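You operate a simulated robot arm through the tools that you are given. There is no shell and no other tool. Be economical: measure what you need, move in short steps, check, and stop when the job is done.

You run a simulated robot arm. Do the job below in one go: nothing can be reset, and whatever is moved stays where it is left.

TASK
Brush the flour dust off the mill's rollers.
Fine: purple switch to WIDE first, then yellow cover up; pink brush back, cover shut last; leave the wheel still. Set down upright: pink brush. What is to be rubbed or washed off counts as gone when no trace of it is left.

The check looks at the end state, three seconds after you hand in, the way a careful person would. Anything else that was tipped, shoved, dropped, spilled or broken makes it a failure. A push-on lid holds only when it is set on centred and level and pressed home; a screw cap is set on level and turned clockwise until tight.

THE ROBOT
A 6-joint arm with a two-finger parallel gripper, fixed in place. Base frame: the origin is at the foot of the arm, x ahead of it, y to its left, z up. Readings come in m, degrees, newtons and seconds.
Its first joint turns from -166.0 to 166.0 degrees. Payload 3.91 kg.
Tool frame: the origin (TCP) lies between the finger pads and is the grasp point; the fingertips stand 0.03 m ahead of it; z points along the fingers, y is the line along which they close. The gripper opens to 0.11 m. The fingers are 0.02 m wide and 0.01 m thick; the gripper's body (0.048 by 0.112 m) begins 0.055 m behind the TCP.
Orientation is that of the tool frame in the base frame, as a unit quaternion [w, x, y, z]. With the fingers straight down and closing along the base's y, the tool's x points along the base's -x, its y along +y and its z along -z.

THE INTERFACE
- The arm moves only by the tool send_rows. Its argument "rows" is a list of rows, each an object of numbers (a shift or turn left out is 0, a gripper value left out holds the last): "dx", "dy", "dz": the shift along the base's x, y, z in units of 250 mm (1.0 is 250 mm); "rx", "ry", "rz": the turn, a rotation vector about the base's x, y, z in units of 45 degrees (1.0 is 45 degrees); "hand": the opening, from 0 (shut) to 1 (fully open). In form: [{"dx": .., "dy": .., "dz": .., "rx": .., "ry": .., "rz": .., "hand": ..}, ...]. A call has 1 to 20 rows; each row is the pose to reach, as a shift and turn from the pose commanded when the call began. A call with a number of a shift or a turn outside -1 to 1 is refused whole. Rows are played at 5 a second. More than 0.05 m and 8.6 degrees between two rows, or a gripper value outside its range, and nothing of the call is played. A pose out of reach is approached as far as the arm can. The call stops where the force on the tool passes 90 N (or 10 N more than at its start, if that is more) or the arm is blocked; 0.2 s more then pass. The fingers move at their own pace (about 0.045 m/s each) and stop on an object; they squeeze with about 38 N. The grip force told is the motor's: it shows also when the fingers shut on nothing. Time passes only in rows, and 0.2 s behind the last, so rows that repeat a pose let the fingers close. The reply holds the time, the measured pose of the TCP, the force on the tool along the base axes, the opening and the grip force, in the units named above and with some noise, with the torque about the TCP (base axes, N m) and any sound that the robot's microphone picked up.
- Cameras (640 x 400 px; columns grow to the right, rows downward): "scene" is fixed at [0.0576, 0.4987, 1.492]; the picture's right is [-0.41, -0.91, 0.00], its down [-0.78, 0.35, -0.51] and it looks along [0.47, -0.21, -0.86] (base axes); focal length 218 px, centre (320, 200). "wrist" rides on the gripper at [0.077, 0.007, -0.115] in the tool frame; the picture's right is [-0.09, 1.00, 0.00], its down [-0.80, -0.07, -0.59] and it looks along [-0.59, -0.05, 0.80] (tool axes); focal length 270 px, centre (320, 200). There is no depth. A picture from a camera that has moved, and an enlarged one, comes with that camera's place and axes in the base frame and with its lens. The place of the scene camera against the robot may be out by one fixed shift of up to 0.012 m in any direction.
- get_image(camera): a new picture of that camera. The clock stands still meanwhile.
- slide_trunk(by): slides the trunk up (or, below 0, down) by that many m; the arm rides with it, the base frame stays. It gives what a move gives, with no picture.
- zoom(camera, box): a new picture of the part [left, top, right, bottom] of that camera's present view, enlarged. The clock stands still meanwhile.
- finish_job(): hands the job in; it is judged then, once.

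Work in short steps. Places have to be worked out from the pictures, the camera data and where the tool is seen: move nearer, look again, correct. Check each grasp and each placing, and mend what went wrong. You have 120 turns and 84 pictures in all, those below and enlarged ones among them. Open the gripper and draw the arm clear of the work before you hand the job in, unless the task says otherwise; then end with one line.

The tools are called after "Request:" as name(argument=value, ...) on one line, values as JSON. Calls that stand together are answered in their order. send_rows: Moves the arm, as the interface text tells. Its arguments: {"type":"object","properties":{"rows":{"type":"array"}},"required":["rows"]} The other tools are called the same way: slide_trunk (by) slides the trunk up or down; get_image (camera) takes a picture; zoom (camera, box) takes an enlarged picture of a part of a camera's view; finish_job () hands the job in.

At the start:

```text
time: 0.0
ee_pos: [0.2891, 0.3562, 1.2598]
ee_rot: [-0.001, 0.0, 1.0, 0.0]
ft_force: [0.0, 0.8, 0.3]
ft_torque: [0.02, -0.01, 0.0]
gripper_width: 0.1101
finger_force: 0.1
trunk travel left (down, up): [-0.525, 0.085]
```

scene: 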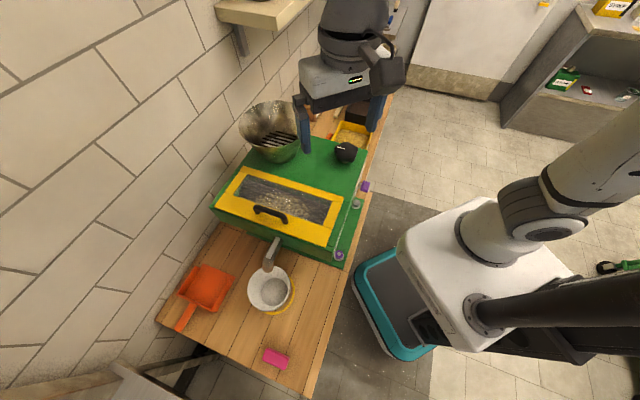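
wrist: 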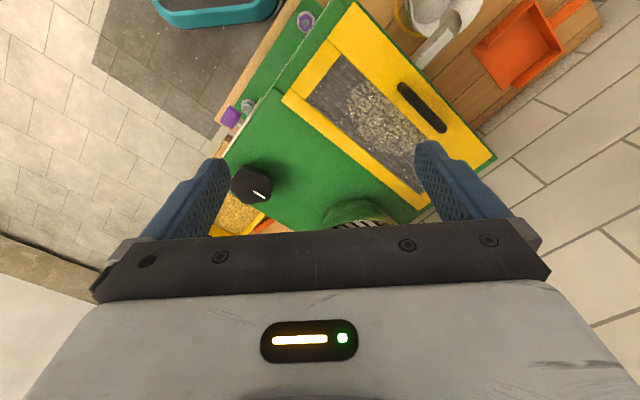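

I begin by zooming in on the mill and the table to identify the switch, cover, wheel and brush.

Request:
zoom(camera="scene", box=[200, 90, 400, 215])

Request:
zoom(camera="scene", box=[300, 150, 400, 270])

Request:
zoom(camera="scene", box=[150, 210, 350, 400])

Request:
zoom(camera="wrist", box=[200, 0, 520, 240])

```text
3.20 times, centred on (300, 152) of scene
camera zoom: at [0.0576, 0.4987, 1.492], right [-0.41, -0.91, 0.0], down [-0.78, 0.35, -0.51], along [0.47, -0.21, -0.86], focal length 696 px, centre (384, 352)
```

zoom: 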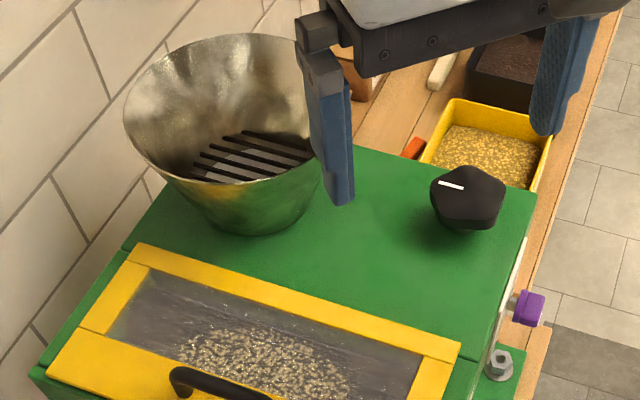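

```text
3.33 times, centred on (350, 210) of scene
camera zoom: at [0.0576, 0.4987, 1.492], right [-0.41, -0.91, 0.0], down [-0.78, 0.35, -0.51], along [0.47, -0.21, -0.86], focal length 725 px, centre (220, 167)
```

zoom: 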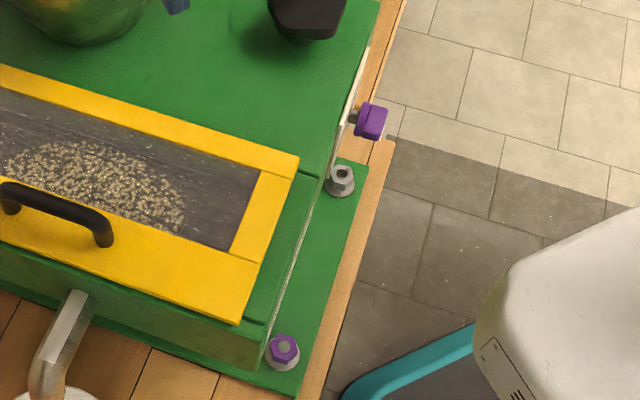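

```text
2.11 times, centred on (250, 305) of scene
camera zoom: at [0.0576, 0.4987, 1.492], right [-0.41, -0.91, 0.0], down [-0.78, 0.35, -0.51], along [0.47, -0.21, -0.86], focal length 458 px, centre (467, -21)
```

zoom: 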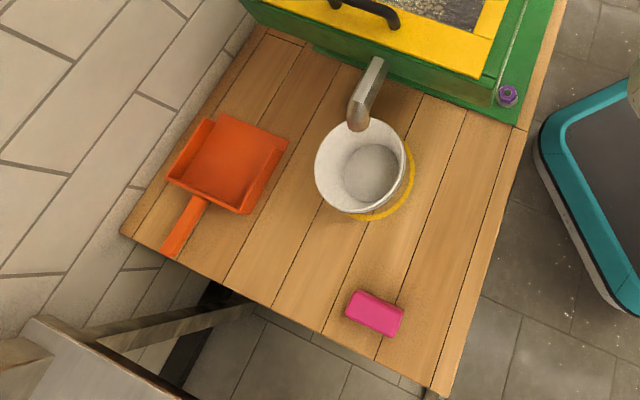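

```text
1.67 times, centred on (360, 120) of wrist
camera zoom: at [0.2126, 0.3636, 1.3741], right [0.09, 1.0, 0.0], down [0.8, -0.07, 0.59], along [0.59, -0.05, -0.8], focal length 450 px, centre (253, 333)
```

zoom: 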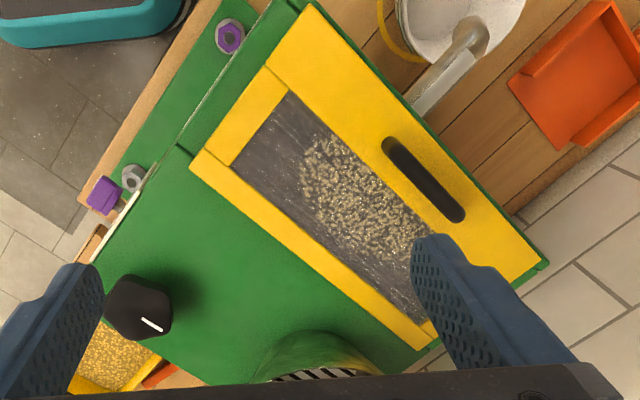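

The mill sits at about 45° on the table, with its switch side facing the robot. I'll yaw the tool 45° and move so the wrist camera looks at that side.

Request:
send_rows(rows=[{"dx": 0.05, "dy": -0.14, "dz": 0, "rz": 0.17}, {"dx": 0.1, "dy": -0.28, "dz": -0.0, "rz": 0.34}, {"dx": 0.15, "dy": -0.42, "dz": -0.0, "rz": 0.5}, {"dx": 0.2, "dy": -0.56, "dz": -0.0, "rz": 0.66}, {"dx": 0.25, "dy": -0.72, "rz": 0.82}, {"dx": 0.3, "dy": -0.88, "rz": 1.0}, {"dx": 0.3, "dy": -1.0, "rz": 1.0}, {"dx": 0.3, "dy": -1.0, "dz": -0.18, "rz": 1.0}, {"dx": 0.3, "dy": -1.0, "dz": -0.36, "rz": 1.0}, {"dx": 0.3, "dy": -1.0, "dz": -0.54, "rz": 1.0}, {"dx": 0.3, "dy": -1.0, "dz": -0.72, "rz": 1.0}])

Request:
get_image(camera="wrist")

Request:
get_image(camera="scene")

```text
time: 2.4
ee_pos: [0.3643, 0.106, 1.0813]
ee_rot: [0.0, -0.382, 0.924, 0.0]
ft_force: [0.2, -0.1, -0.7]
ft_torque: [0.03, 0.04, 0.02]
gripper_width: 0.1101
finger_force: 0.1
trunk travel left (down, up): [-0.525, 0.085]
```

```text
77 pictures are left
camera wrist: at [0.3048, 0.0565, 1.1935], right [-0.64, 0.77, 0.0], down [0.62, 0.52, 0.59], along [0.46, 0.38, -0.8], focal length 270 px, centre (320, 200)
```

wrist: 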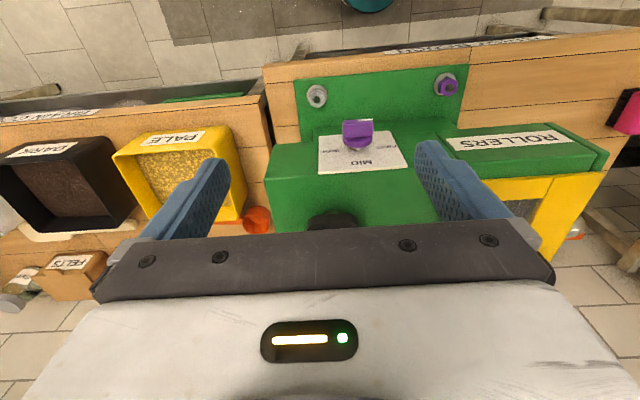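

```text
76 pictures are left
```

scene: 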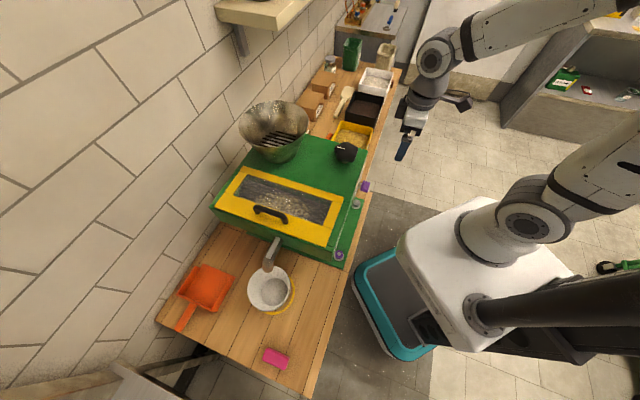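

The switch plate is visible on the side wall. I'll enlarge it and read the rest.

Request:
zoom(camera="wrist", box=[290, 100, 430, 190])

Request:
zoom(camera="wrist", box=[260, 20, 640, 250])

```text
4.44 times, centred on (360, 145) of wrist
camera zoom: at [0.3048, 0.0565, 1.1935], right [-0.64, 0.77, 0.0], down [0.62, 0.52, 0.59], along [0.46, 0.38, -0.8], focal length 1201 px, centre (142, 444)
```

zoom: 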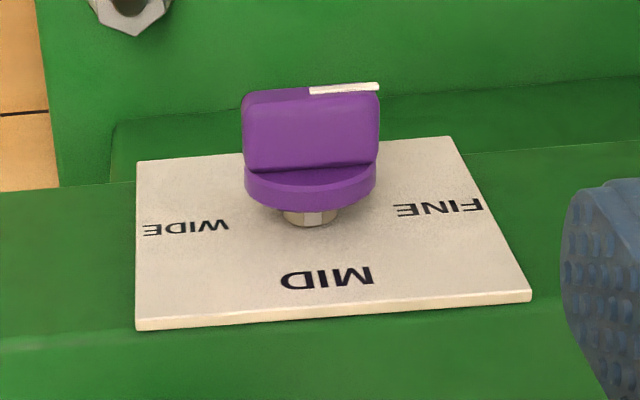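

```text
1.68 times, centred on (450, 135) of wrist
camera zoom: at [0.3048, 0.0565, 1.1935], right [-0.64, 0.77, 0.0], down [0.62, 0.52, 0.59], along [0.46, 0.38, -0.8], focal length 455 px, centre (101, 310)
```

zoom: 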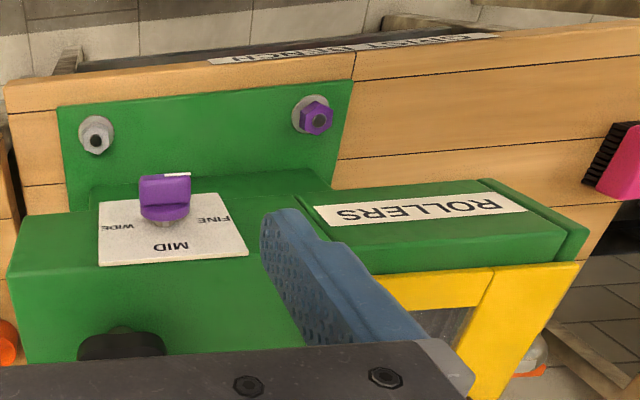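

The knob points to FINE (its white mark faces the front). MID is up and WIDE is to the rear, and the knob sits near (0.38, 0.18, 0.87). I'll move the camera lower and further back for an accurate view.

Request:
send_rows(rows=[{"dx": -0.1, "dy": -0.01, "dz": 0}, {"dx": -0.21, "dy": -0.03, "dz": 0}, {"dx": -0.21, "dy": -0.03, "dz": -0.18}, {"dx": -0.21, "dy": -0.03, "dz": -0.36}, {"dx": -0.21, "dy": -0.03, "dz": -0.6}, {"dx": -0.21, "dy": -0.03, "dz": -0.6}])

Request:
get_image(camera="wrist")

```text
refused: row 5 steps farther than a row can; nothing moved
```

```text
73 pictures are left
camera wrist: at [0.3048, 0.0565, 1.1935], right [-0.64, 0.77, 0.0], down [0.62, 0.52, 0.59], along [0.46, 0.38, -0.8], focal length 270 px, centre (320, 200)
```

wrist: 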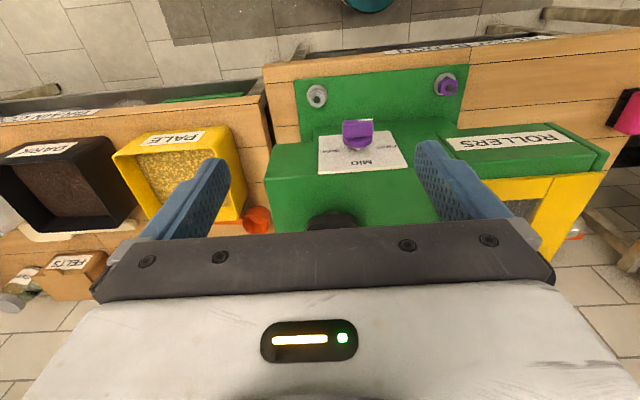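

The last step was too long for one row, so nothing moved. I'm resending the move with shorter steps.

Request:
send_rows(rows=[{"dx": -0.1, "dy": -0.01, "dz": 0}, {"dx": -0.21, "dy": -0.03, "dz": 0}, {"dx": -0.21, "dy": -0.03, "dz": -0.18}, {"dx": -0.21, "dy": -0.03, "dz": -0.36}, {"dx": -0.21, "dy": -0.03, "dz": -0.54}, {"dx": -0.21, "dy": -0.03, "dz": -0.6}])

```text
time: 3.8
ee_pos: [0.3321, 0.106, 0.932]
ee_rot: [-0.002, -0.383, 0.924, 0.0]
ft_force: [0.2, -0.4, 0.6]
ft_torque: [-0.01, -0.03, -0.03]
gripper_width: 0.11
finger_force: 0.1
out of reach, approached as far as the arm can: row 4, 5, 6
trunk travel left (down, up): [-0.525, 0.085]
```

Request:
get_image(camera="wrist")

Request:
get_image(camera="scene")

```text
72 pictures are left
camera wrist: at [0.2735, 0.0577, 1.0461], right [-0.64, 0.77, 0.0], down [0.62, 0.52, 0.59], along [0.45, 0.38, -0.8], focal length 270 px, centre (320, 200)
```

wrist: 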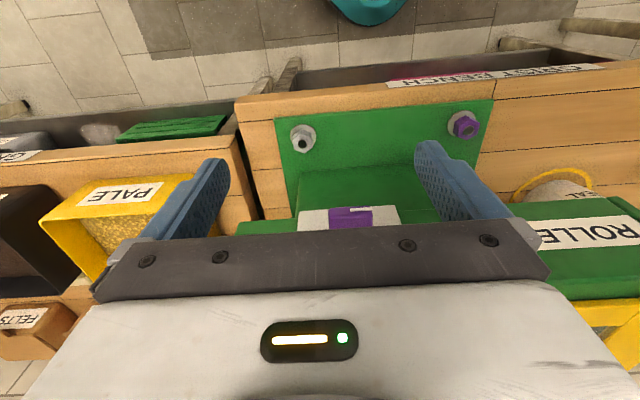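

```text
71 pictures are left
```

scene: 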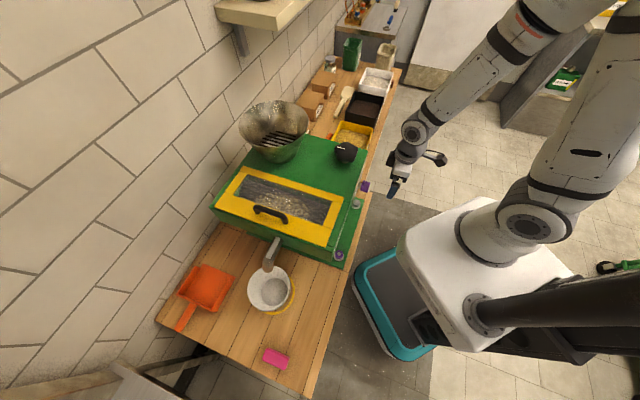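

From two wrist views the knob's axis is at about e1=0.142, e2=0.38–0.40, z=0.865, where e1=(1,-1)/√2 runs along the mill and e2=(1,1)/√2 into it. I'll close the fingers and use them as a pushing stick, positioning first above the rear end of the bar.

Request:
send_rows(rows=[{"dz": 0.1, "hand": 0}, {"dx": 0.1, "dy": 0.1, "dz": 0.1, "hand": 0}, {"dx": 0.1, "dy": 0.1, "dz": 0.1, "hand": 0}, {"dx": 0.1, "dy": 0.1, "dz": 0.1, "hand": 0}, {"dx": 0.1, "dy": 0.1, "dz": 0.1, "hand": 0}, {"dx": 0.1, "dy": 0.1, "dz": 0.1, "hand": 0}, {"dx": 0.1, "dy": 0.1, "dz": 0.1, "hand": 0}])

Request:
get_image(camera="wrist")

```text
time: 5.4
ee_pos: [0.3575, 0.1329, 0.9584]
ee_rot: [0.0, -0.383, 0.924, 0.001]
ft_force: [-0.4, 0.3, -0.1]
ft_torque: [0.01, -0.02, 0.04]
gripper_width: 0.0
finger_force: 31.9
trunk travel left (down, up): [-0.525, 0.085]
```

```text
70 pictures are left
camera wrist: at [0.2982, 0.0832, 1.0713], right [-0.64, 0.77, 0.0], down [0.62, 0.52, 0.59], along [0.46, 0.38, -0.8], focal length 270 px, centre (320, 200)
```

wrist: 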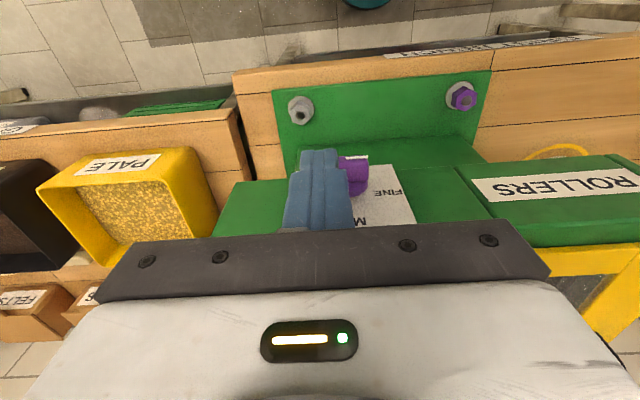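

Request:
zoom(camera="wrist", box=[270, 130, 430, 230])

Request:
zoom(camera="scene", box=[330, 150, 410, 200])

```text
4.00 times, centred on (350, 180) of wrist
camera zoom: at [0.2982, 0.0832, 1.0713], right [-0.64, 0.77, 0.0], down [0.62, 0.52, 0.59], along [0.46, 0.38, -0.8], focal length 1081 px, centre (200, 280)
```

zoom: 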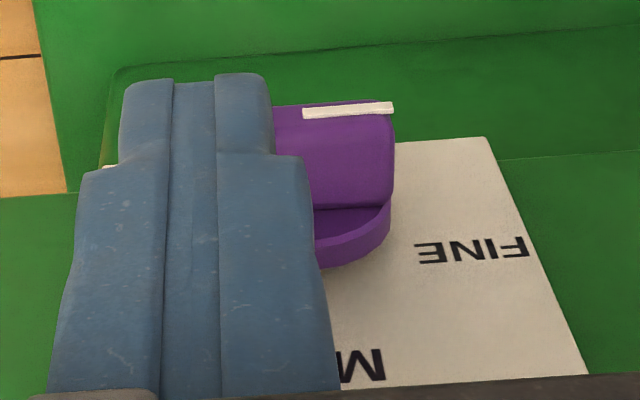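

```text
8.00 times, centred on (370, 175) of scene
camera zoom: at [0.0576, 0.4987, 1.492], right [-0.41, -0.91, 0.0], down [-0.78, 0.35, -0.51], along [0.47, -0.21, -0.86], focal length 1740 px, centre (-80, 400)
```

zoom: 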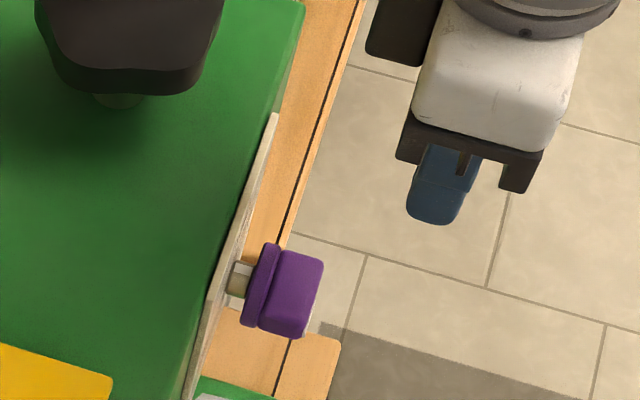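

The stick is 0.02 wide and the bar's rear end is at e1≈0.160. I'll move over it and then press down slowly.

Request:
send_rows(rows=[{"dx": 0.122, "dy": 0.11}, {"dx": 0.122, "dy": 0.11, "dz": -0.1}, {"dx": 0.122, "dy": 0.11, "dz": -0.18}, {"dx": 0.122, "dy": 0.11, "dz": -0.21}, {"dx": 0.122, "dy": 0.11, "dz": -0.24}, {"dx": 0.122, "dy": 0.11, "dz": -0.27}, {"dx": 0.122, "dy": 0.11, "dz": -0.3}])

Request:
zoom(camera="wrist", box=[240, 90, 460, 230])

```text
time: 7.0
ee_pos: [0.3886, 0.1595, 0.8817]
ee_rot: [-0.001, -0.383, 0.924, 0.0]
ft_force: [0.2, 0.7, 0.3]
ft_torque: [0.03, 0.02, 0.02]
gripper_width: 0.0001
finger_force: 37.8
trunk travel left (down, up): [-0.525, 0.085]
```

```text
2.86 times, centred on (350, 160) of wrist
camera zoom: at [0.329, 0.1104, 0.9962], right [-0.64, 0.77, 0.0], down [0.62, 0.52, 0.59], along [0.46, 0.38, -0.8], focal length 772 px, centre (234, 314)
```

zoom: 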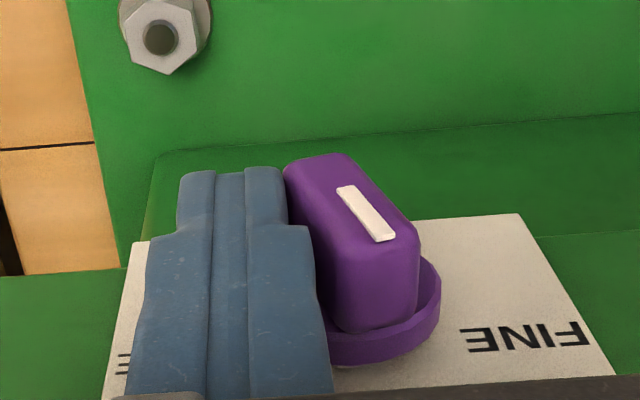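

The bar has turned about 60°. Next I'll come round to the front side of its raised end and push it rearward past the top.

Request:
send_rows(rows=[{"dz": 0.15}, {"dz": 0.28}, {"dx": -0.158, "dy": 0.158, "dz": 0.28}, {"dx": -0.158, "dy": 0.158, "dz": 0.15}, {"dx": -0.158, "dy": 0.158, "dz": 0.093}, {"dx": -0.14, "dy": 0.14, "dz": 0.093}, {"dx": -0.12, "dy": 0.12, "dz": 0.093}, {"dx": -0.099, "dy": 0.099, "dz": 0.093}, {"dx": -0.095, "dy": 0.095, "dz": 0.109}, {"dx": -0.08, "dy": 0.08, "dz": 0.109}, {"dx": -0.065, "dy": 0.065, "dz": 0.109}])

Request:
zoom(camera="wrist", box=[240, 90, 460, 230])

```text
refused: row 3 steps farther than a row can; nothing moved
```

```text
2.86 times, centred on (350, 160) of wrist
camera zoom: at [0.329, 0.1104, 0.9962], right [-0.64, 0.77, 0.0], down [0.62, 0.52, 0.59], along [0.46, 0.38, -0.8], focal length 772 px, centre (234, 314)
```

zoom: 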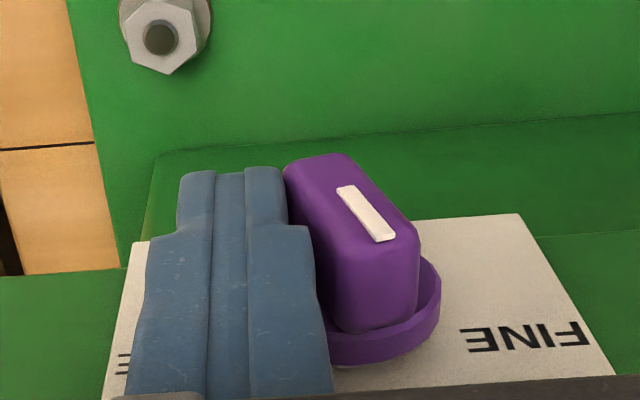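

One row was a little too long. I'm splitting it and resending.

Request:
send_rows(rows=[{"dz": 0.15}, {"dz": 0.28}, {"dx": -0.08, "dy": 0.08, "dz": 0.28}, {"dx": -0.158, "dy": 0.158, "dz": 0.28}, {"dx": -0.158, "dy": 0.158, "dz": 0.15}, {"dx": -0.158, "dy": 0.158, "dz": 0.093}, {"dx": -0.14, "dy": 0.14, "dz": 0.093}, {"dx": -0.12, "dy": 0.12, "dz": 0.093}, {"dx": -0.099, "dy": 0.099, "dz": 0.093}, {"dx": -0.095, "dy": 0.095, "dz": 0.109}, {"dx": -0.08, "dy": 0.08, "dz": 0.109}, {"dx": -0.065, "dy": 0.065, "dz": 0.109}])

Request:
zoom(camera="wrist", box=[200, 90, 420, 230])

```text
time: 9.6
ee_pos: [0.3724, 0.1752, 0.9099]
ee_rot: [0.0, -0.382, 0.924, 0.0]
ft_force: [1.0, 0.3, 0.6]
ft_torque: [0.01, -0.02, 0.02]
gripper_width: 0.0003
finger_force: 37.7
trunk travel left (down, up): [-0.525, 0.085]
```

```text
2.86 times, centred on (310, 160) of wrist
camera zoom: at [0.3127, 0.1266, 1.0239], right [-0.64, 0.77, 0.0], down [0.62, 0.52, 0.59], along [0.46, 0.38, -0.8], focal length 772 px, centre (349, 314)
```

zoom: 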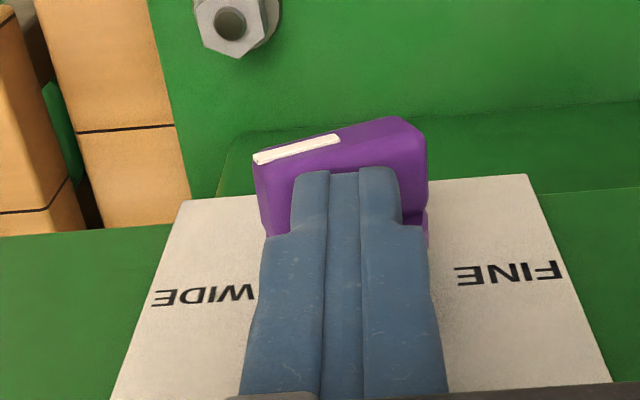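

It's close to WIDE. I'll lift, shift rearward and press the marked end down level.

Request:
send_rows(rows=[{"dz": 0.1}, {"dx": 0.05, "dy": -0.05, "dz": 0.1}, {"dx": 0.05, "dy": -0.05, "dz": 0.02}, {"dx": 0.05, "dy": -0.05, "dz": 0.0}, {"dx": 0.05, "dy": -0.05, "dz": -0.012}, {"dx": 0.05, "dy": -0.05, "dz": -0.022}])

Request:
zoom(camera="wrist", box=[220, 90, 440, 230])

```text
time: 11.0
ee_pos: [0.3837, 0.1632, 0.905]
ee_rot: [0.0, -0.383, 0.924, 0.0]
ft_force: [-0.3, 2.5, 15.1]
ft_torque: [0.04, 0.1, -0.05]
gripper_width: 0.0002
finger_force: 38.0
trunk travel left (down, up): [-0.525, 0.085]
```

```text
2.86 times, centred on (330, 160) of wrist
camera zoom: at [0.325, 0.1138, 1.0194], right [-0.64, 0.77, 0.0], down [0.61, 0.52, 0.6], along [0.46, 0.38, -0.8], focal length 772 px, centre (291, 314)
```

zoom: 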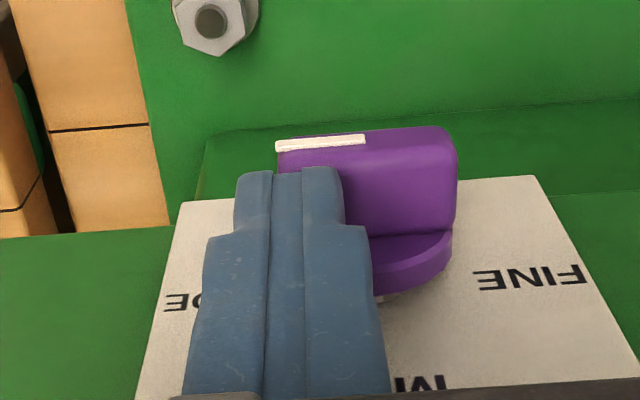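

15 N of resistance and the bar is level. I'll lift off and check the setting.

Request:
send_rows(rows=[{"dz": 0.1}, {"dz": 0.2}, {"dx": -0.1, "dy": -0.1, "dz": 0.3}, {"dx": -0.1, "dy": -0.1, "dz": 0.45}])

Request:
get_image(camera="wrist")

Request:
zoom(camera="wrist", box=[220, 110, 440, 230])

```text
time: 12.0
ee_pos: [0.3596, 0.1378, 1.0176]
ee_rot: [0.001, -0.383, 0.924, 0.0]
ft_force: [-0.6, 0.2, -0.9]
ft_torque: [0.0, -0.01, 0.0]
gripper_width: 0.0001
finger_force: 37.6
trunk travel left (down, up): [-0.525, 0.085]
```

```text
63 pictures are left
camera wrist: at [0.2998, 0.0882, 1.1309], right [-0.64, 0.77, 0.0], down [0.62, 0.52, 0.59], along [0.46, 0.38, -0.8], focal length 270 px, centre (320, 200)
```

wrist: 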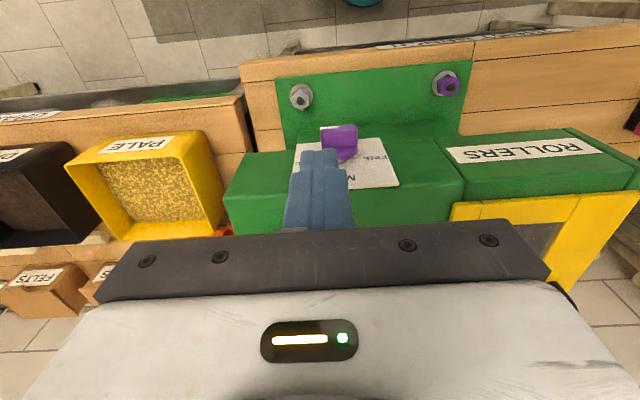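

```text
2.91 times, centred on (330, 170) of wrist
camera zoom: at [0.2998, 0.0882, 1.1309], right [-0.64, 0.77, 0.0], down [0.62, 0.52, 0.59], along [0.46, 0.38, -0.8], focal length 786 px, centre (291, 287)
```

zoom: 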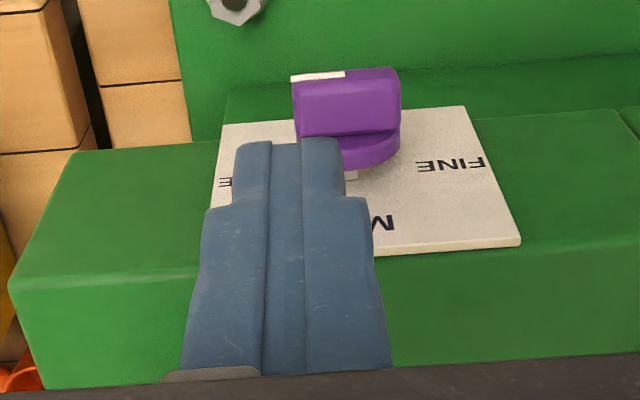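

The switch now reads WIDE. Next I'll move over the cover with the gripper open to find the handle and hinge.

Request:
send_rows(rows=[{"dz": 0.18, "hand": 1}, {"dz": 0.32}, {"dy": 0.19, "dz": 0.32}, {"dy": 0.38, "dz": 0.32}, {"dy": 0.57, "dz": 0.32}, {"dy": 0.76, "dz": 0.32}, {"dx": -0.05, "dy": 0.92, "dz": 0.32}, {"dx": -0.05, "dy": 0.98, "dz": 0.32}])

Request:
get_image(camera="wrist")

Request:
zoom(camera="scene", box=[205, 150, 365, 270])

```text
time: 13.8
ee_pos: [0.3467, 0.3838, 1.0973]
ee_rot: [0.0, -0.382, 0.924, 0.001]
ft_force: [0.0, 0.3, -0.5]
ft_torque: [0.05, -0.03, -0.02]
gripper_width: 0.1102
finger_force: 0.1
trunk travel left (down, up): [-0.525, 0.085]
```

```text
61 pictures are left
camera wrist: at [0.288, 0.335, 1.2103], right [-0.64, 0.77, 0.0], down [0.62, 0.52, 0.59], along [0.46, 0.38, -0.8], focal length 270 px, centre (320, 200)
```

wrist: 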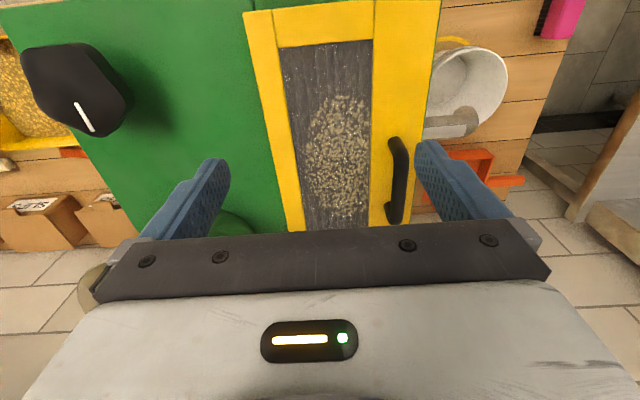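

```text
3.33 times, centred on (285, 210) of scene
camera zoom: at [0.0576, 0.4987, 1.492], right [-0.41, -0.91, 0.0], down [-0.78, 0.35, -0.51], along [0.47, -0.21, -0.86], focal length 725 px, centre (437, 167)
```

zoom: 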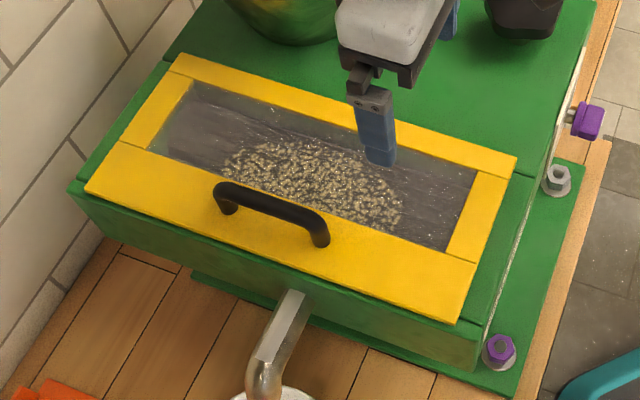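

I need a second baseline view to fix the handle's height, so I'll shift toward the front.

Request:
send_rows(rows=[{"dx": -0.12, "dy": 0.12}, {"dx": -0.24, "dy": 0.24}, {"dx": -0.34, "dy": 0.32}])

Request:
get_image(camera="wrist")

```text
time: 14.6
ee_pos: [0.2595, 0.4641, 1.0972]
ee_rot: [0.0, -0.383, 0.924, 0.001]
ft_force: [-0.1, 0.3, -0.6]
ft_torque: [-0.01, 0.03, 0.0]
gripper_width: 0.1098
finger_force: 0.0
trunk travel left (down, up): [-0.525, 0.085]
```

```text
59 pictures are left
camera wrist: at [0.2016, 0.4148, 1.211], right [-0.64, 0.77, 0.0], down [0.62, 0.52, 0.59], along [0.46, 0.38, -0.8], focal length 270 px, centre (320, 200)
```

wrist: 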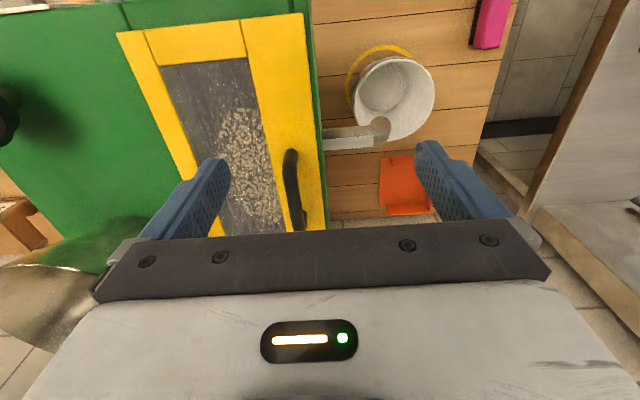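

Triangulation puts the handle bar along e2, at e1≈-0.104, e2 0.57–0.67, z≈0.935. The cover's rear edge, probably the hinge, is at e1≈0.033. I'll hover above the handle.

Request:
send_rows(rows=[{"dx": 0.15, "dy": 0.06, "hand": 0.5}, {"dx": 0.3, "dy": 0.12}, {"dx": 0.407, "dy": 0.177}, {"dx": 0.407, "dy": 0.177, "dz": -0.18}, {"dx": 0.407, "dy": 0.177, "dz": -0.36}])

Request:
get_image(camera="wrist")

Request:
zoom(camera="scene", box=[215, 130, 375, 250])

```text
time: 15.8
ee_pos: [0.3642, 0.5082, 1.0068]
ee_rot: [0.0, -0.382, 0.924, 0.0]
ft_force: [0.6, -0.2, 0.9]
ft_torque: [-0.01, 0.0, -0.01]
gripper_width: 0.0551
finger_force: 0.1
trunk travel left (down, up): [-0.525, 0.085]
```

```text
58 pictures are left
camera wrist: at [0.3054, 0.4581, 1.12], right [-0.64, 0.77, 0.0], down [0.62, 0.52, 0.59], along [0.46, 0.38, -0.8], focal length 270 px, centre (320, 200)
```

wrist: 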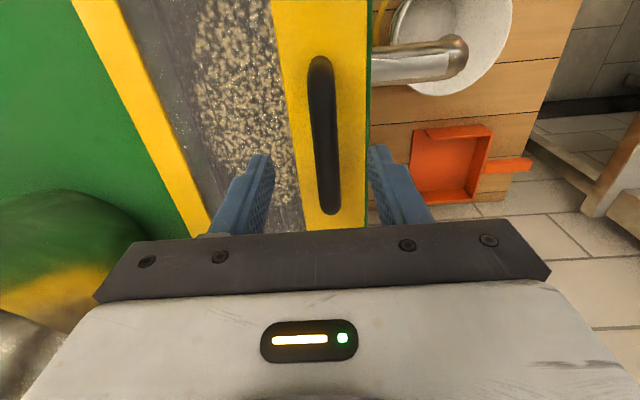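

```text
3.33 times, centred on (295, 190) of scene
camera zoom: at [0.0576, 0.4987, 1.492], right [-0.41, -0.91, 0.0], down [-0.78, 0.35, -0.51], along [0.47, -0.21, -0.86], focal length 725 px, centre (403, 233)
```

zoom: 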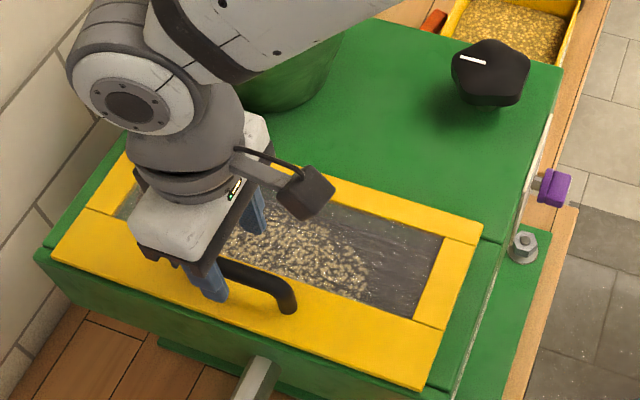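

The handle lies between the open fingers. I'll lower so the tips come just past the bar, then grip.

Request:
send_rows(rows=[{"dz": -0.12}, {"dz": -0.17}, {"dz": -0.21}, {"dz": -0.21, "hand": 0.0}, {"dz": -0.21}, {"dz": -0.21}, {"dz": -0.21}])

Request:
get_image(camera="wrist")

```text
time: 17.4
ee_pos: [0.3604, 0.5093, 0.959]
ee_rot: [0.003, -0.382, 0.924, 0.002]
ft_force: [-10.4, 23.8, 26.6]
ft_torque: [-1.67, -0.68, -0.14]
gripper_width: 0.0156
finger_force: 45.2
trunk travel left (down, up): [-0.525, 0.085]
```

```text
56 pictures are left
camera wrist: at [0.3014, 0.4591, 1.072], right [-0.64, 0.77, 0.0], down [0.61, 0.51, 0.6], along [0.46, 0.39, -0.8], focal length 270 px, centre (320, 200)
```

wrist: 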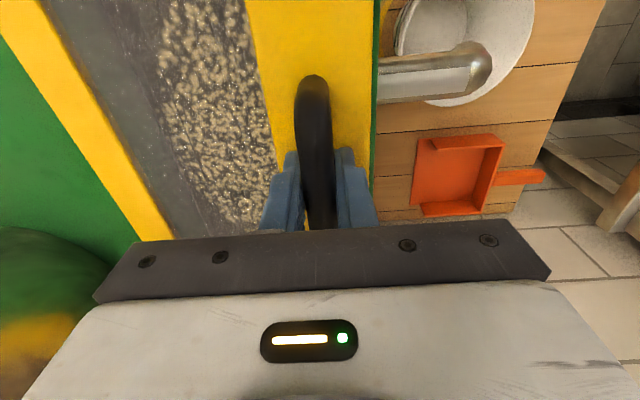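

The bar is gripped (0.0156 wide). Now I'll lift along an arc about the rear hinge, tilting with it, up to 24° first.

Request:
send_rows(rows=[{"dx": 0.011, "dy": -0.011, "dz": 0.057, "rx": 0.0943, "ry": 0.0943}, {"dx": 0.026, "dy": -0.026, "dz": 0.112, "rx": 0.1886, "ry": 0.1886}, {"dx": 0.0455, "dy": -0.0455, "dz": 0.165, "rx": 0.2828, "ry": 0.2828}, {"dx": 0.0684, "dy": -0.0684, "dz": 0.2144, "rx": 0.3771, "ry": 0.3771}])

Request:
get_image(camera="wrist")

Request:
get_image(camera="scene")

```text
time: 18.4
ee_pos: [0.3767, 0.4913, 1.0108]
ee_rot: [-0.079, -0.374, 0.904, 0.192]
ft_force: [-14.8, 28.1, 29.3]
ft_torque: [-1.56, 0.27, -0.51]
gripper_width: 0.0158
finger_force: 45.4
trunk travel left (down, up): [-0.525, 0.085]
```

```text
55 pictures are left
camera wrist: at [0.3519, 0.4097, 1.1168], right [-0.58, 0.7, 0.41], down [0.78, 0.35, 0.52], along [0.22, 0.62, -0.75], focal length 270 px, centre (320, 200)
```

wrist: 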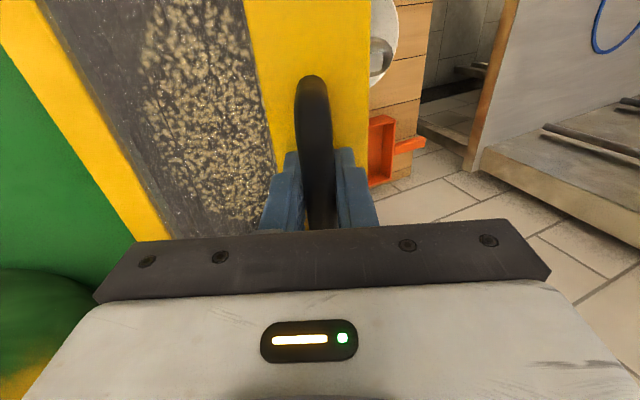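

```text
54 pictures are left
```

scene: 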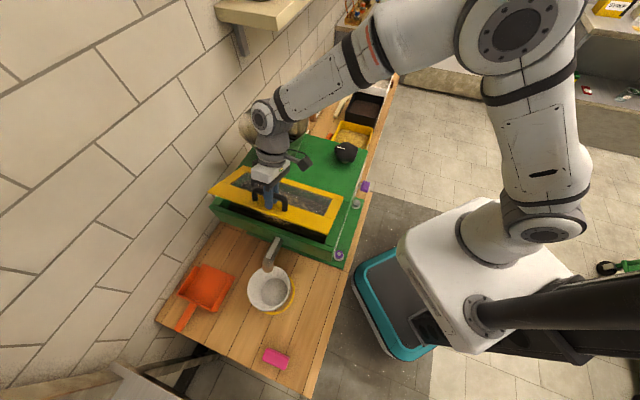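

The cover hinges at the rear and is rising. The hopper rim is close behind, so I'll keep lifting while easing the tool back to near vertical, letting the bar turn in the grip.

Request:
send_rows(rows=[{"dx": 0.0212, "dy": -0.0212, "dz": 0.079}, {"dx": 0.0574, "dy": -0.0574, "dz": 0.136, "rx": -0.063, "ry": -0.063}, {"dx": 0.0981, "dy": -0.0981, "dz": 0.184, "rx": -0.141, "ry": -0.141}, {"dx": 0.1428, "dy": -0.1428, "dz": 0.224, "rx": -0.22, "ry": -0.22}, {"dx": 0.1909, "dy": -0.1909, "dz": 0.254, "rx": -0.299, "ry": -0.299}])

Request:
get_image(camera="wrist")

Request:
zoom(camera="scene", box=[190, 90, 390, 250])

```text
time: 19.6
ee_pos: [0.4303, 0.4407, 1.0671]
ee_rot: [-0.021, -0.382, 0.923, 0.038]
ft_force: [-0.1, -16.2, -37.1]
ft_torque: [-0.06, -0.05, 0.86]
gripper_width: 0.022
finger_force: 44.9
trunk travel left (down, up): [-0.525, 0.085]
```

```text
53 pictures are left
camera wrist: at [0.3783, 0.3851, 1.1831], right [-0.64, 0.76, 0.08], down [0.66, 0.49, 0.58], along [0.4, 0.42, -0.81], focal length 270 px, centre (320, 200)
```

wrist: 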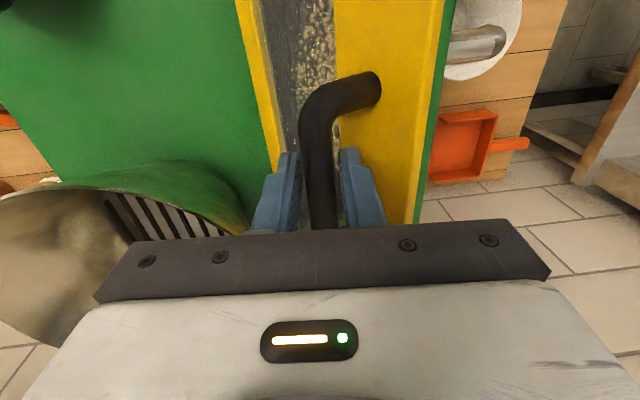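

```text
2.50 times, centred on (290, 170) of scene
camera zoom: at [0.0576, 0.4987, 1.492], right [-0.41, -0.91, 0.0], down [-0.78, 0.35, -0.51], along [0.47, -0.21, -0.86], focal length 544 px, centre (395, 275)
```

zoom: 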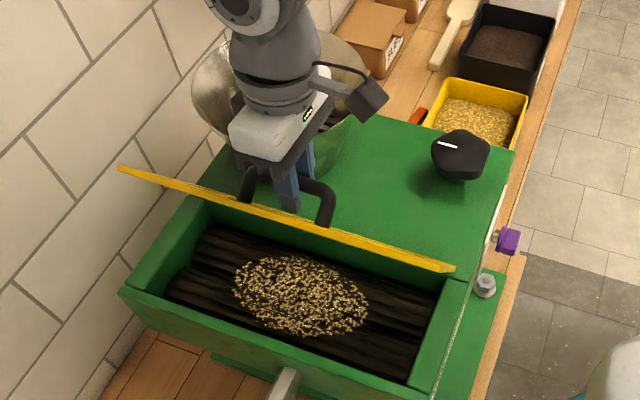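

The cover is at about 64° and the rollers with dust are visible. I'll raise it a bit further, watching the force near the hopper.

Request:
send_rows(rows=[{"dx": 0.026, "dy": -0.026, "dz": -0.006}, {"dx": 0.0518, "dy": -0.0518, "dz": 0.003}, {"dx": 0.075, "dy": -0.075, "dz": 0.006}])

Request:
zoom(camera="scene", box=[210, 100, 350, 212])

Request:
get_image(camera="wrist")

```text
time: 20.4
ee_pos: [0.4482, 0.4235, 1.0749]
ee_rot: [-0.015, -0.382, 0.923, 0.041]
ft_force: [-7.8, -8.5, -7.3]
ft_torque: [-0.48, 0.48, -0.19]
gripper_width: 0.021
finger_force: 45.0
trunk travel left (down, up): [-0.525, 0.085]
```

```text
3.57 times, centred on (280, 156) of scene
camera zoom: at [0.0576, 0.4987, 1.492], right [-0.41, -0.91, 0.0], down [-0.78, 0.35, -0.51], along [0.47, -0.21, -0.86], focal length 777 px, centre (463, 357)
```

zoom: 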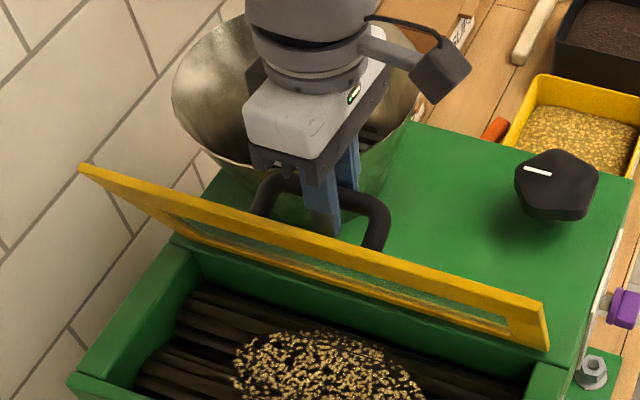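

```text
50 pictures are left
camera wrist: at [0.3948, 0.3671, 1.1894], right [-0.64, 0.76, 0.09], down [0.65, 0.48, 0.59], along [0.41, 0.43, -0.8], focal length 270 px, centre (320, 200)
```

wrist: 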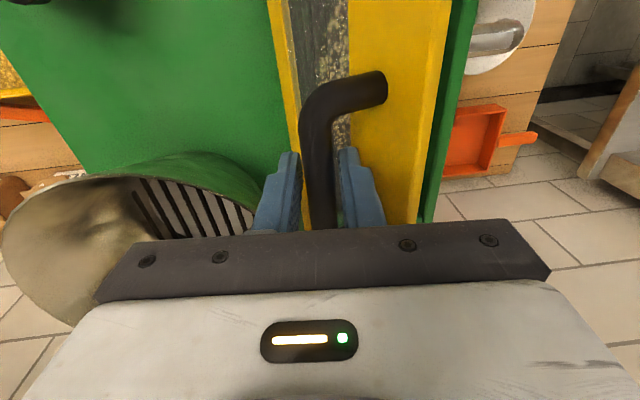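

Forces are small at about 74°. I'll loosen the grip slightly, with the front finger still acting as a catch, to see whether the cover holds itself.

Request:
send_rows(rows=[{"hand": 0.32}, {"hand": 0.32}, {"hand": 0.32}, {"hand": 0.32}])

Request:
get_image(camera="wrist")

```text
time: 21.4
ee_pos: [0.4473, 0.4233, 1.0734]
ee_rot: [-0.017, -0.382, 0.923, 0.041]
ft_force: [-0.2, 0.5, 0.0]
ft_torque: [0.06, 0.01, 0.0]
gripper_width: 0.0357
finger_force: 0.0
trunk travel left (down, up): [-0.525, 0.085]
```

```text
49 pictures are left
camera wrist: at [0.3956, 0.3675, 1.1877], right [-0.64, 0.76, 0.09], down [0.65, 0.48, 0.59], along [0.41, 0.43, -0.81], focal length 270 px, centre (320, 200)
```

wrist: 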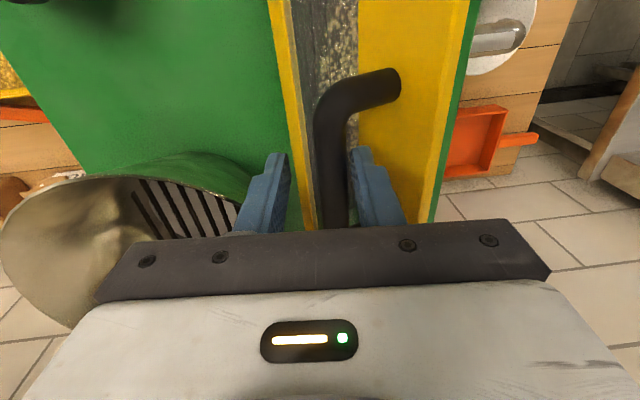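

Request:
send_rows(rows=[{"hand": 0.5}, {"hand": 0.5}, {"hand": 0.5}, {"hand": 0.5}])

Request:
get_image(camera="wrist")

```text
time: 22.4
ee_pos: [0.4461, 0.4229, 1.0733]
ee_rot: [-0.017, -0.382, 0.923, 0.041]
ft_force: [-1.4, 0.4, -0.4]
ft_torque: [0.02, 0.0, -0.01]
gripper_width: 0.0551
finger_force: 0.1
trunk travel left (down, up): [-0.525, 0.085]
```

```text
48 pictures are left
camera wrist: at [0.3955, 0.3674, 1.1876], right [-0.64, 0.76, 0.09], down [0.65, 0.48, 0.59], along [0.41, 0.43, -0.81], focal length 270 px, centre (320, 200)
```

wrist: 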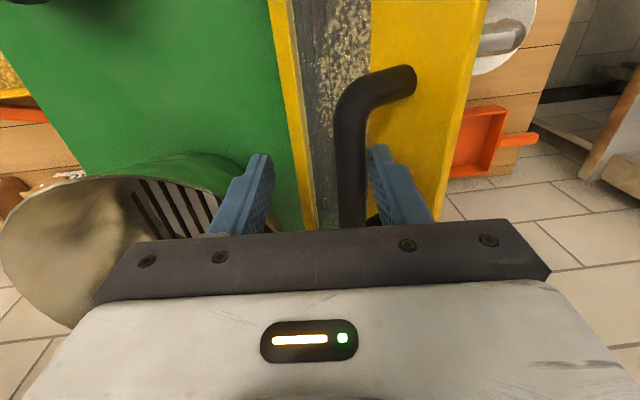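

The bar follows the finger, so the cover isn't holding yet. I'll re-grip and carry it gently past vertical, watching the forces.

Request:
send_rows(rows=[{"hand": 0}, {"hand": 0}, {"hand": 0}, {"hand": 0}, {"dx": 0.03, "dy": -0.03, "dz": 0.006}, {"dx": 0.06, "dy": -0.06, "dz": 0.008}])

Request:
zoom(camera="scene", box=[210, 100, 350, 212])

```text
time: 23.8
ee_pos: [0.463, 0.4088, 1.0745]
ee_rot: [-0.017, -0.382, 0.923, 0.04]
ft_force: [0.1, -1.1, -0.1]
ft_torque: [-0.05, -0.09, -0.08]
gripper_width: 0.02
finger_force: 45.6
trunk travel left (down, up): [-0.525, 0.085]
```

```text
3.57 times, centred on (280, 156) of scene
camera zoom: at [0.0576, 0.4987, 1.492], right [-0.41, -0.91, 0.0], down [-0.78, 0.35, -0.51], along [0.47, -0.21, -0.86], focal length 777 px, centre (463, 357)
```

zoom: 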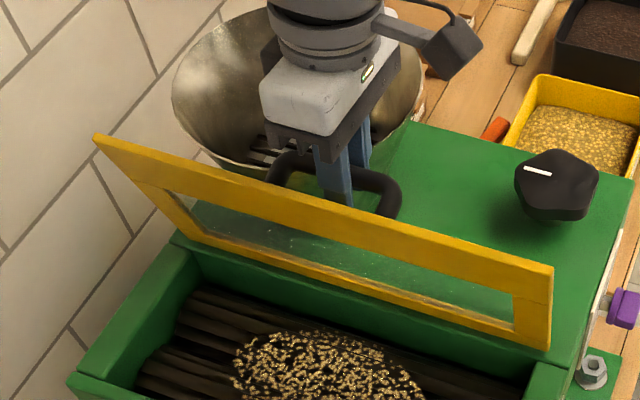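

No contact with the hopper so far. A little further.

Request:
send_rows(rows=[{"dx": 0.025, "dy": -0.025, "dz": 0.001}, {"dx": 0.05, "dy": -0.05, "dz": 0.0}])

Request:
zoom(camera="scene", box=[210, 100, 350, 212])

Request:
get_image(camera="wrist")

```text
time: 24.4
ee_pos: [0.4753, 0.3956, 1.075]
ee_rot: [-0.017, -0.383, 0.923, 0.04]
ft_force: [-0.5, -2.0, -5.6]
ft_torque: [-0.08, -0.4, -0.37]
gripper_width: 0.0184
finger_force: 45.1
trunk travel left (down, up): [-0.525, 0.085]
```

```text
3.57 times, centred on (280, 156) of scene
camera zoom: at [0.0576, 0.4987, 1.492], right [-0.41, -0.91, 0.0], down [-0.78, 0.35, -0.51], along [0.47, -0.21, -0.86], focal length 777 px, centre (463, 357)
```

zoom: 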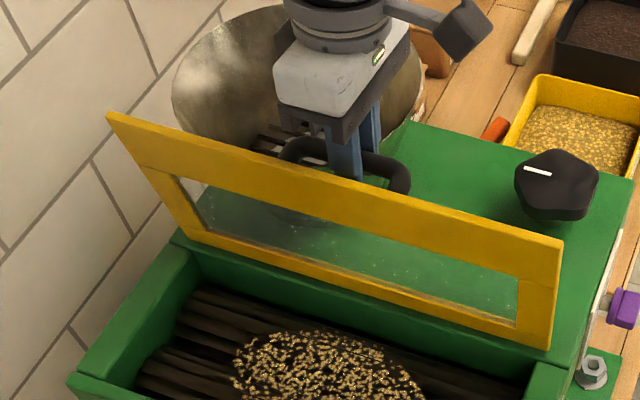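

```text
45 pictures are left
camera wrist: at [0.4233, 0.3399, 1.1887], right [-0.64, 0.76, 0.09], down [0.65, 0.48, 0.59], along [0.41, 0.43, -0.81], focal length 270 px, centre (320, 200)
```

wrist: 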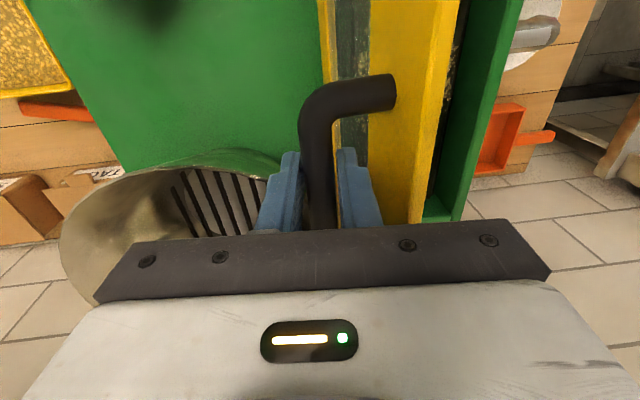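

Request:
send_rows(rows=[{"dx": 0.02, "dy": -0.02, "dz": -0.005}, {"dx": 0.045, "dy": -0.045, "dz": -0.014}])

Request:
zoom(camera="scene", box=[210, 100, 350, 212])

```text
time: 25.0
ee_pos: [0.4843, 0.3857, 1.0735]
ee_rot: [-0.017, -0.381, 0.923, 0.04]
ft_force: [-2.9, 3.3, 3.1]
ft_torque: [-0.99, 0.14, -0.45]
gripper_width: 0.0171
finger_force: 45.2
trunk travel left (down, up): [-0.525, 0.085]
```

```text
3.57 times, centred on (280, 156) of scene
camera zoom: at [0.0576, 0.4987, 1.492], right [-0.41, -0.91, 0.0], down [-0.78, 0.35, -0.51], along [0.47, -0.21, -0.86], focal length 777 px, centre (463, 357)
```

zoom: 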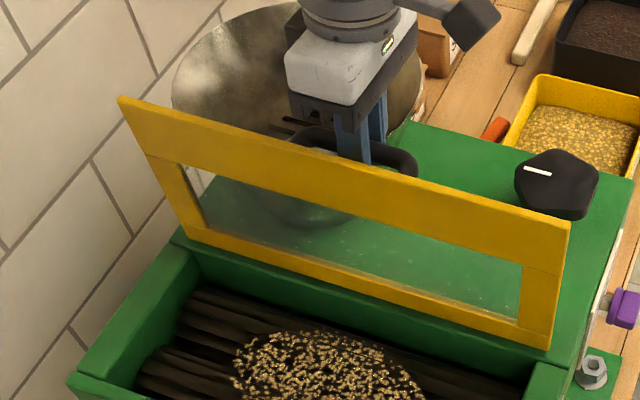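

The cover now looks just past vertical. I'll test it with a loosened grip again.

Request:
send_rows(rows=[{"hand": 0.45}, {"hand": 0.45}, {"hand": 0.45}, {"hand": 0.45}, {"hand": 0.45}])

Request:
get_image(camera="wrist")

Request:
zoom(camera="scene", box=[210, 100, 350, 212])

```text
time: 26.2
ee_pos: [0.4814, 0.3872, 1.0711]
ee_rot: [-0.016, -0.383, 0.923, 0.039]
ft_force: [-26.7, 14.8, 0.5]
ft_torque: [0.37, 0.72, 0.07]
gripper_width: 0.0348
finger_force: 0.0
trunk travel left (down, up): [-0.525, 0.085]
```

```text
43 pictures are left
camera wrist: at [0.4299, 0.3312, 1.1863], right [-0.64, 0.76, 0.08], down [0.65, 0.48, 0.59], along [0.41, 0.43, -0.81], focal length 270 px, centre (320, 200)
```

wrist: 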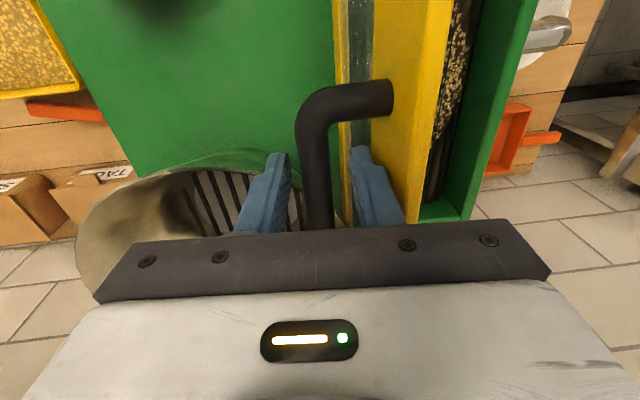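

```text
3.57 times, centred on (280, 156) of scene
camera zoom: at [0.0576, 0.4987, 1.492], right [-0.41, -0.91, 0.0], down [-0.78, 0.35, -0.51], along [0.47, -0.21, -0.86], focal length 777 px, centre (463, 357)
```

zoom: 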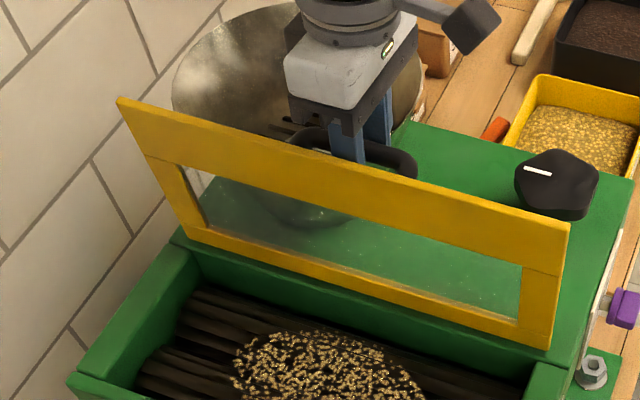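

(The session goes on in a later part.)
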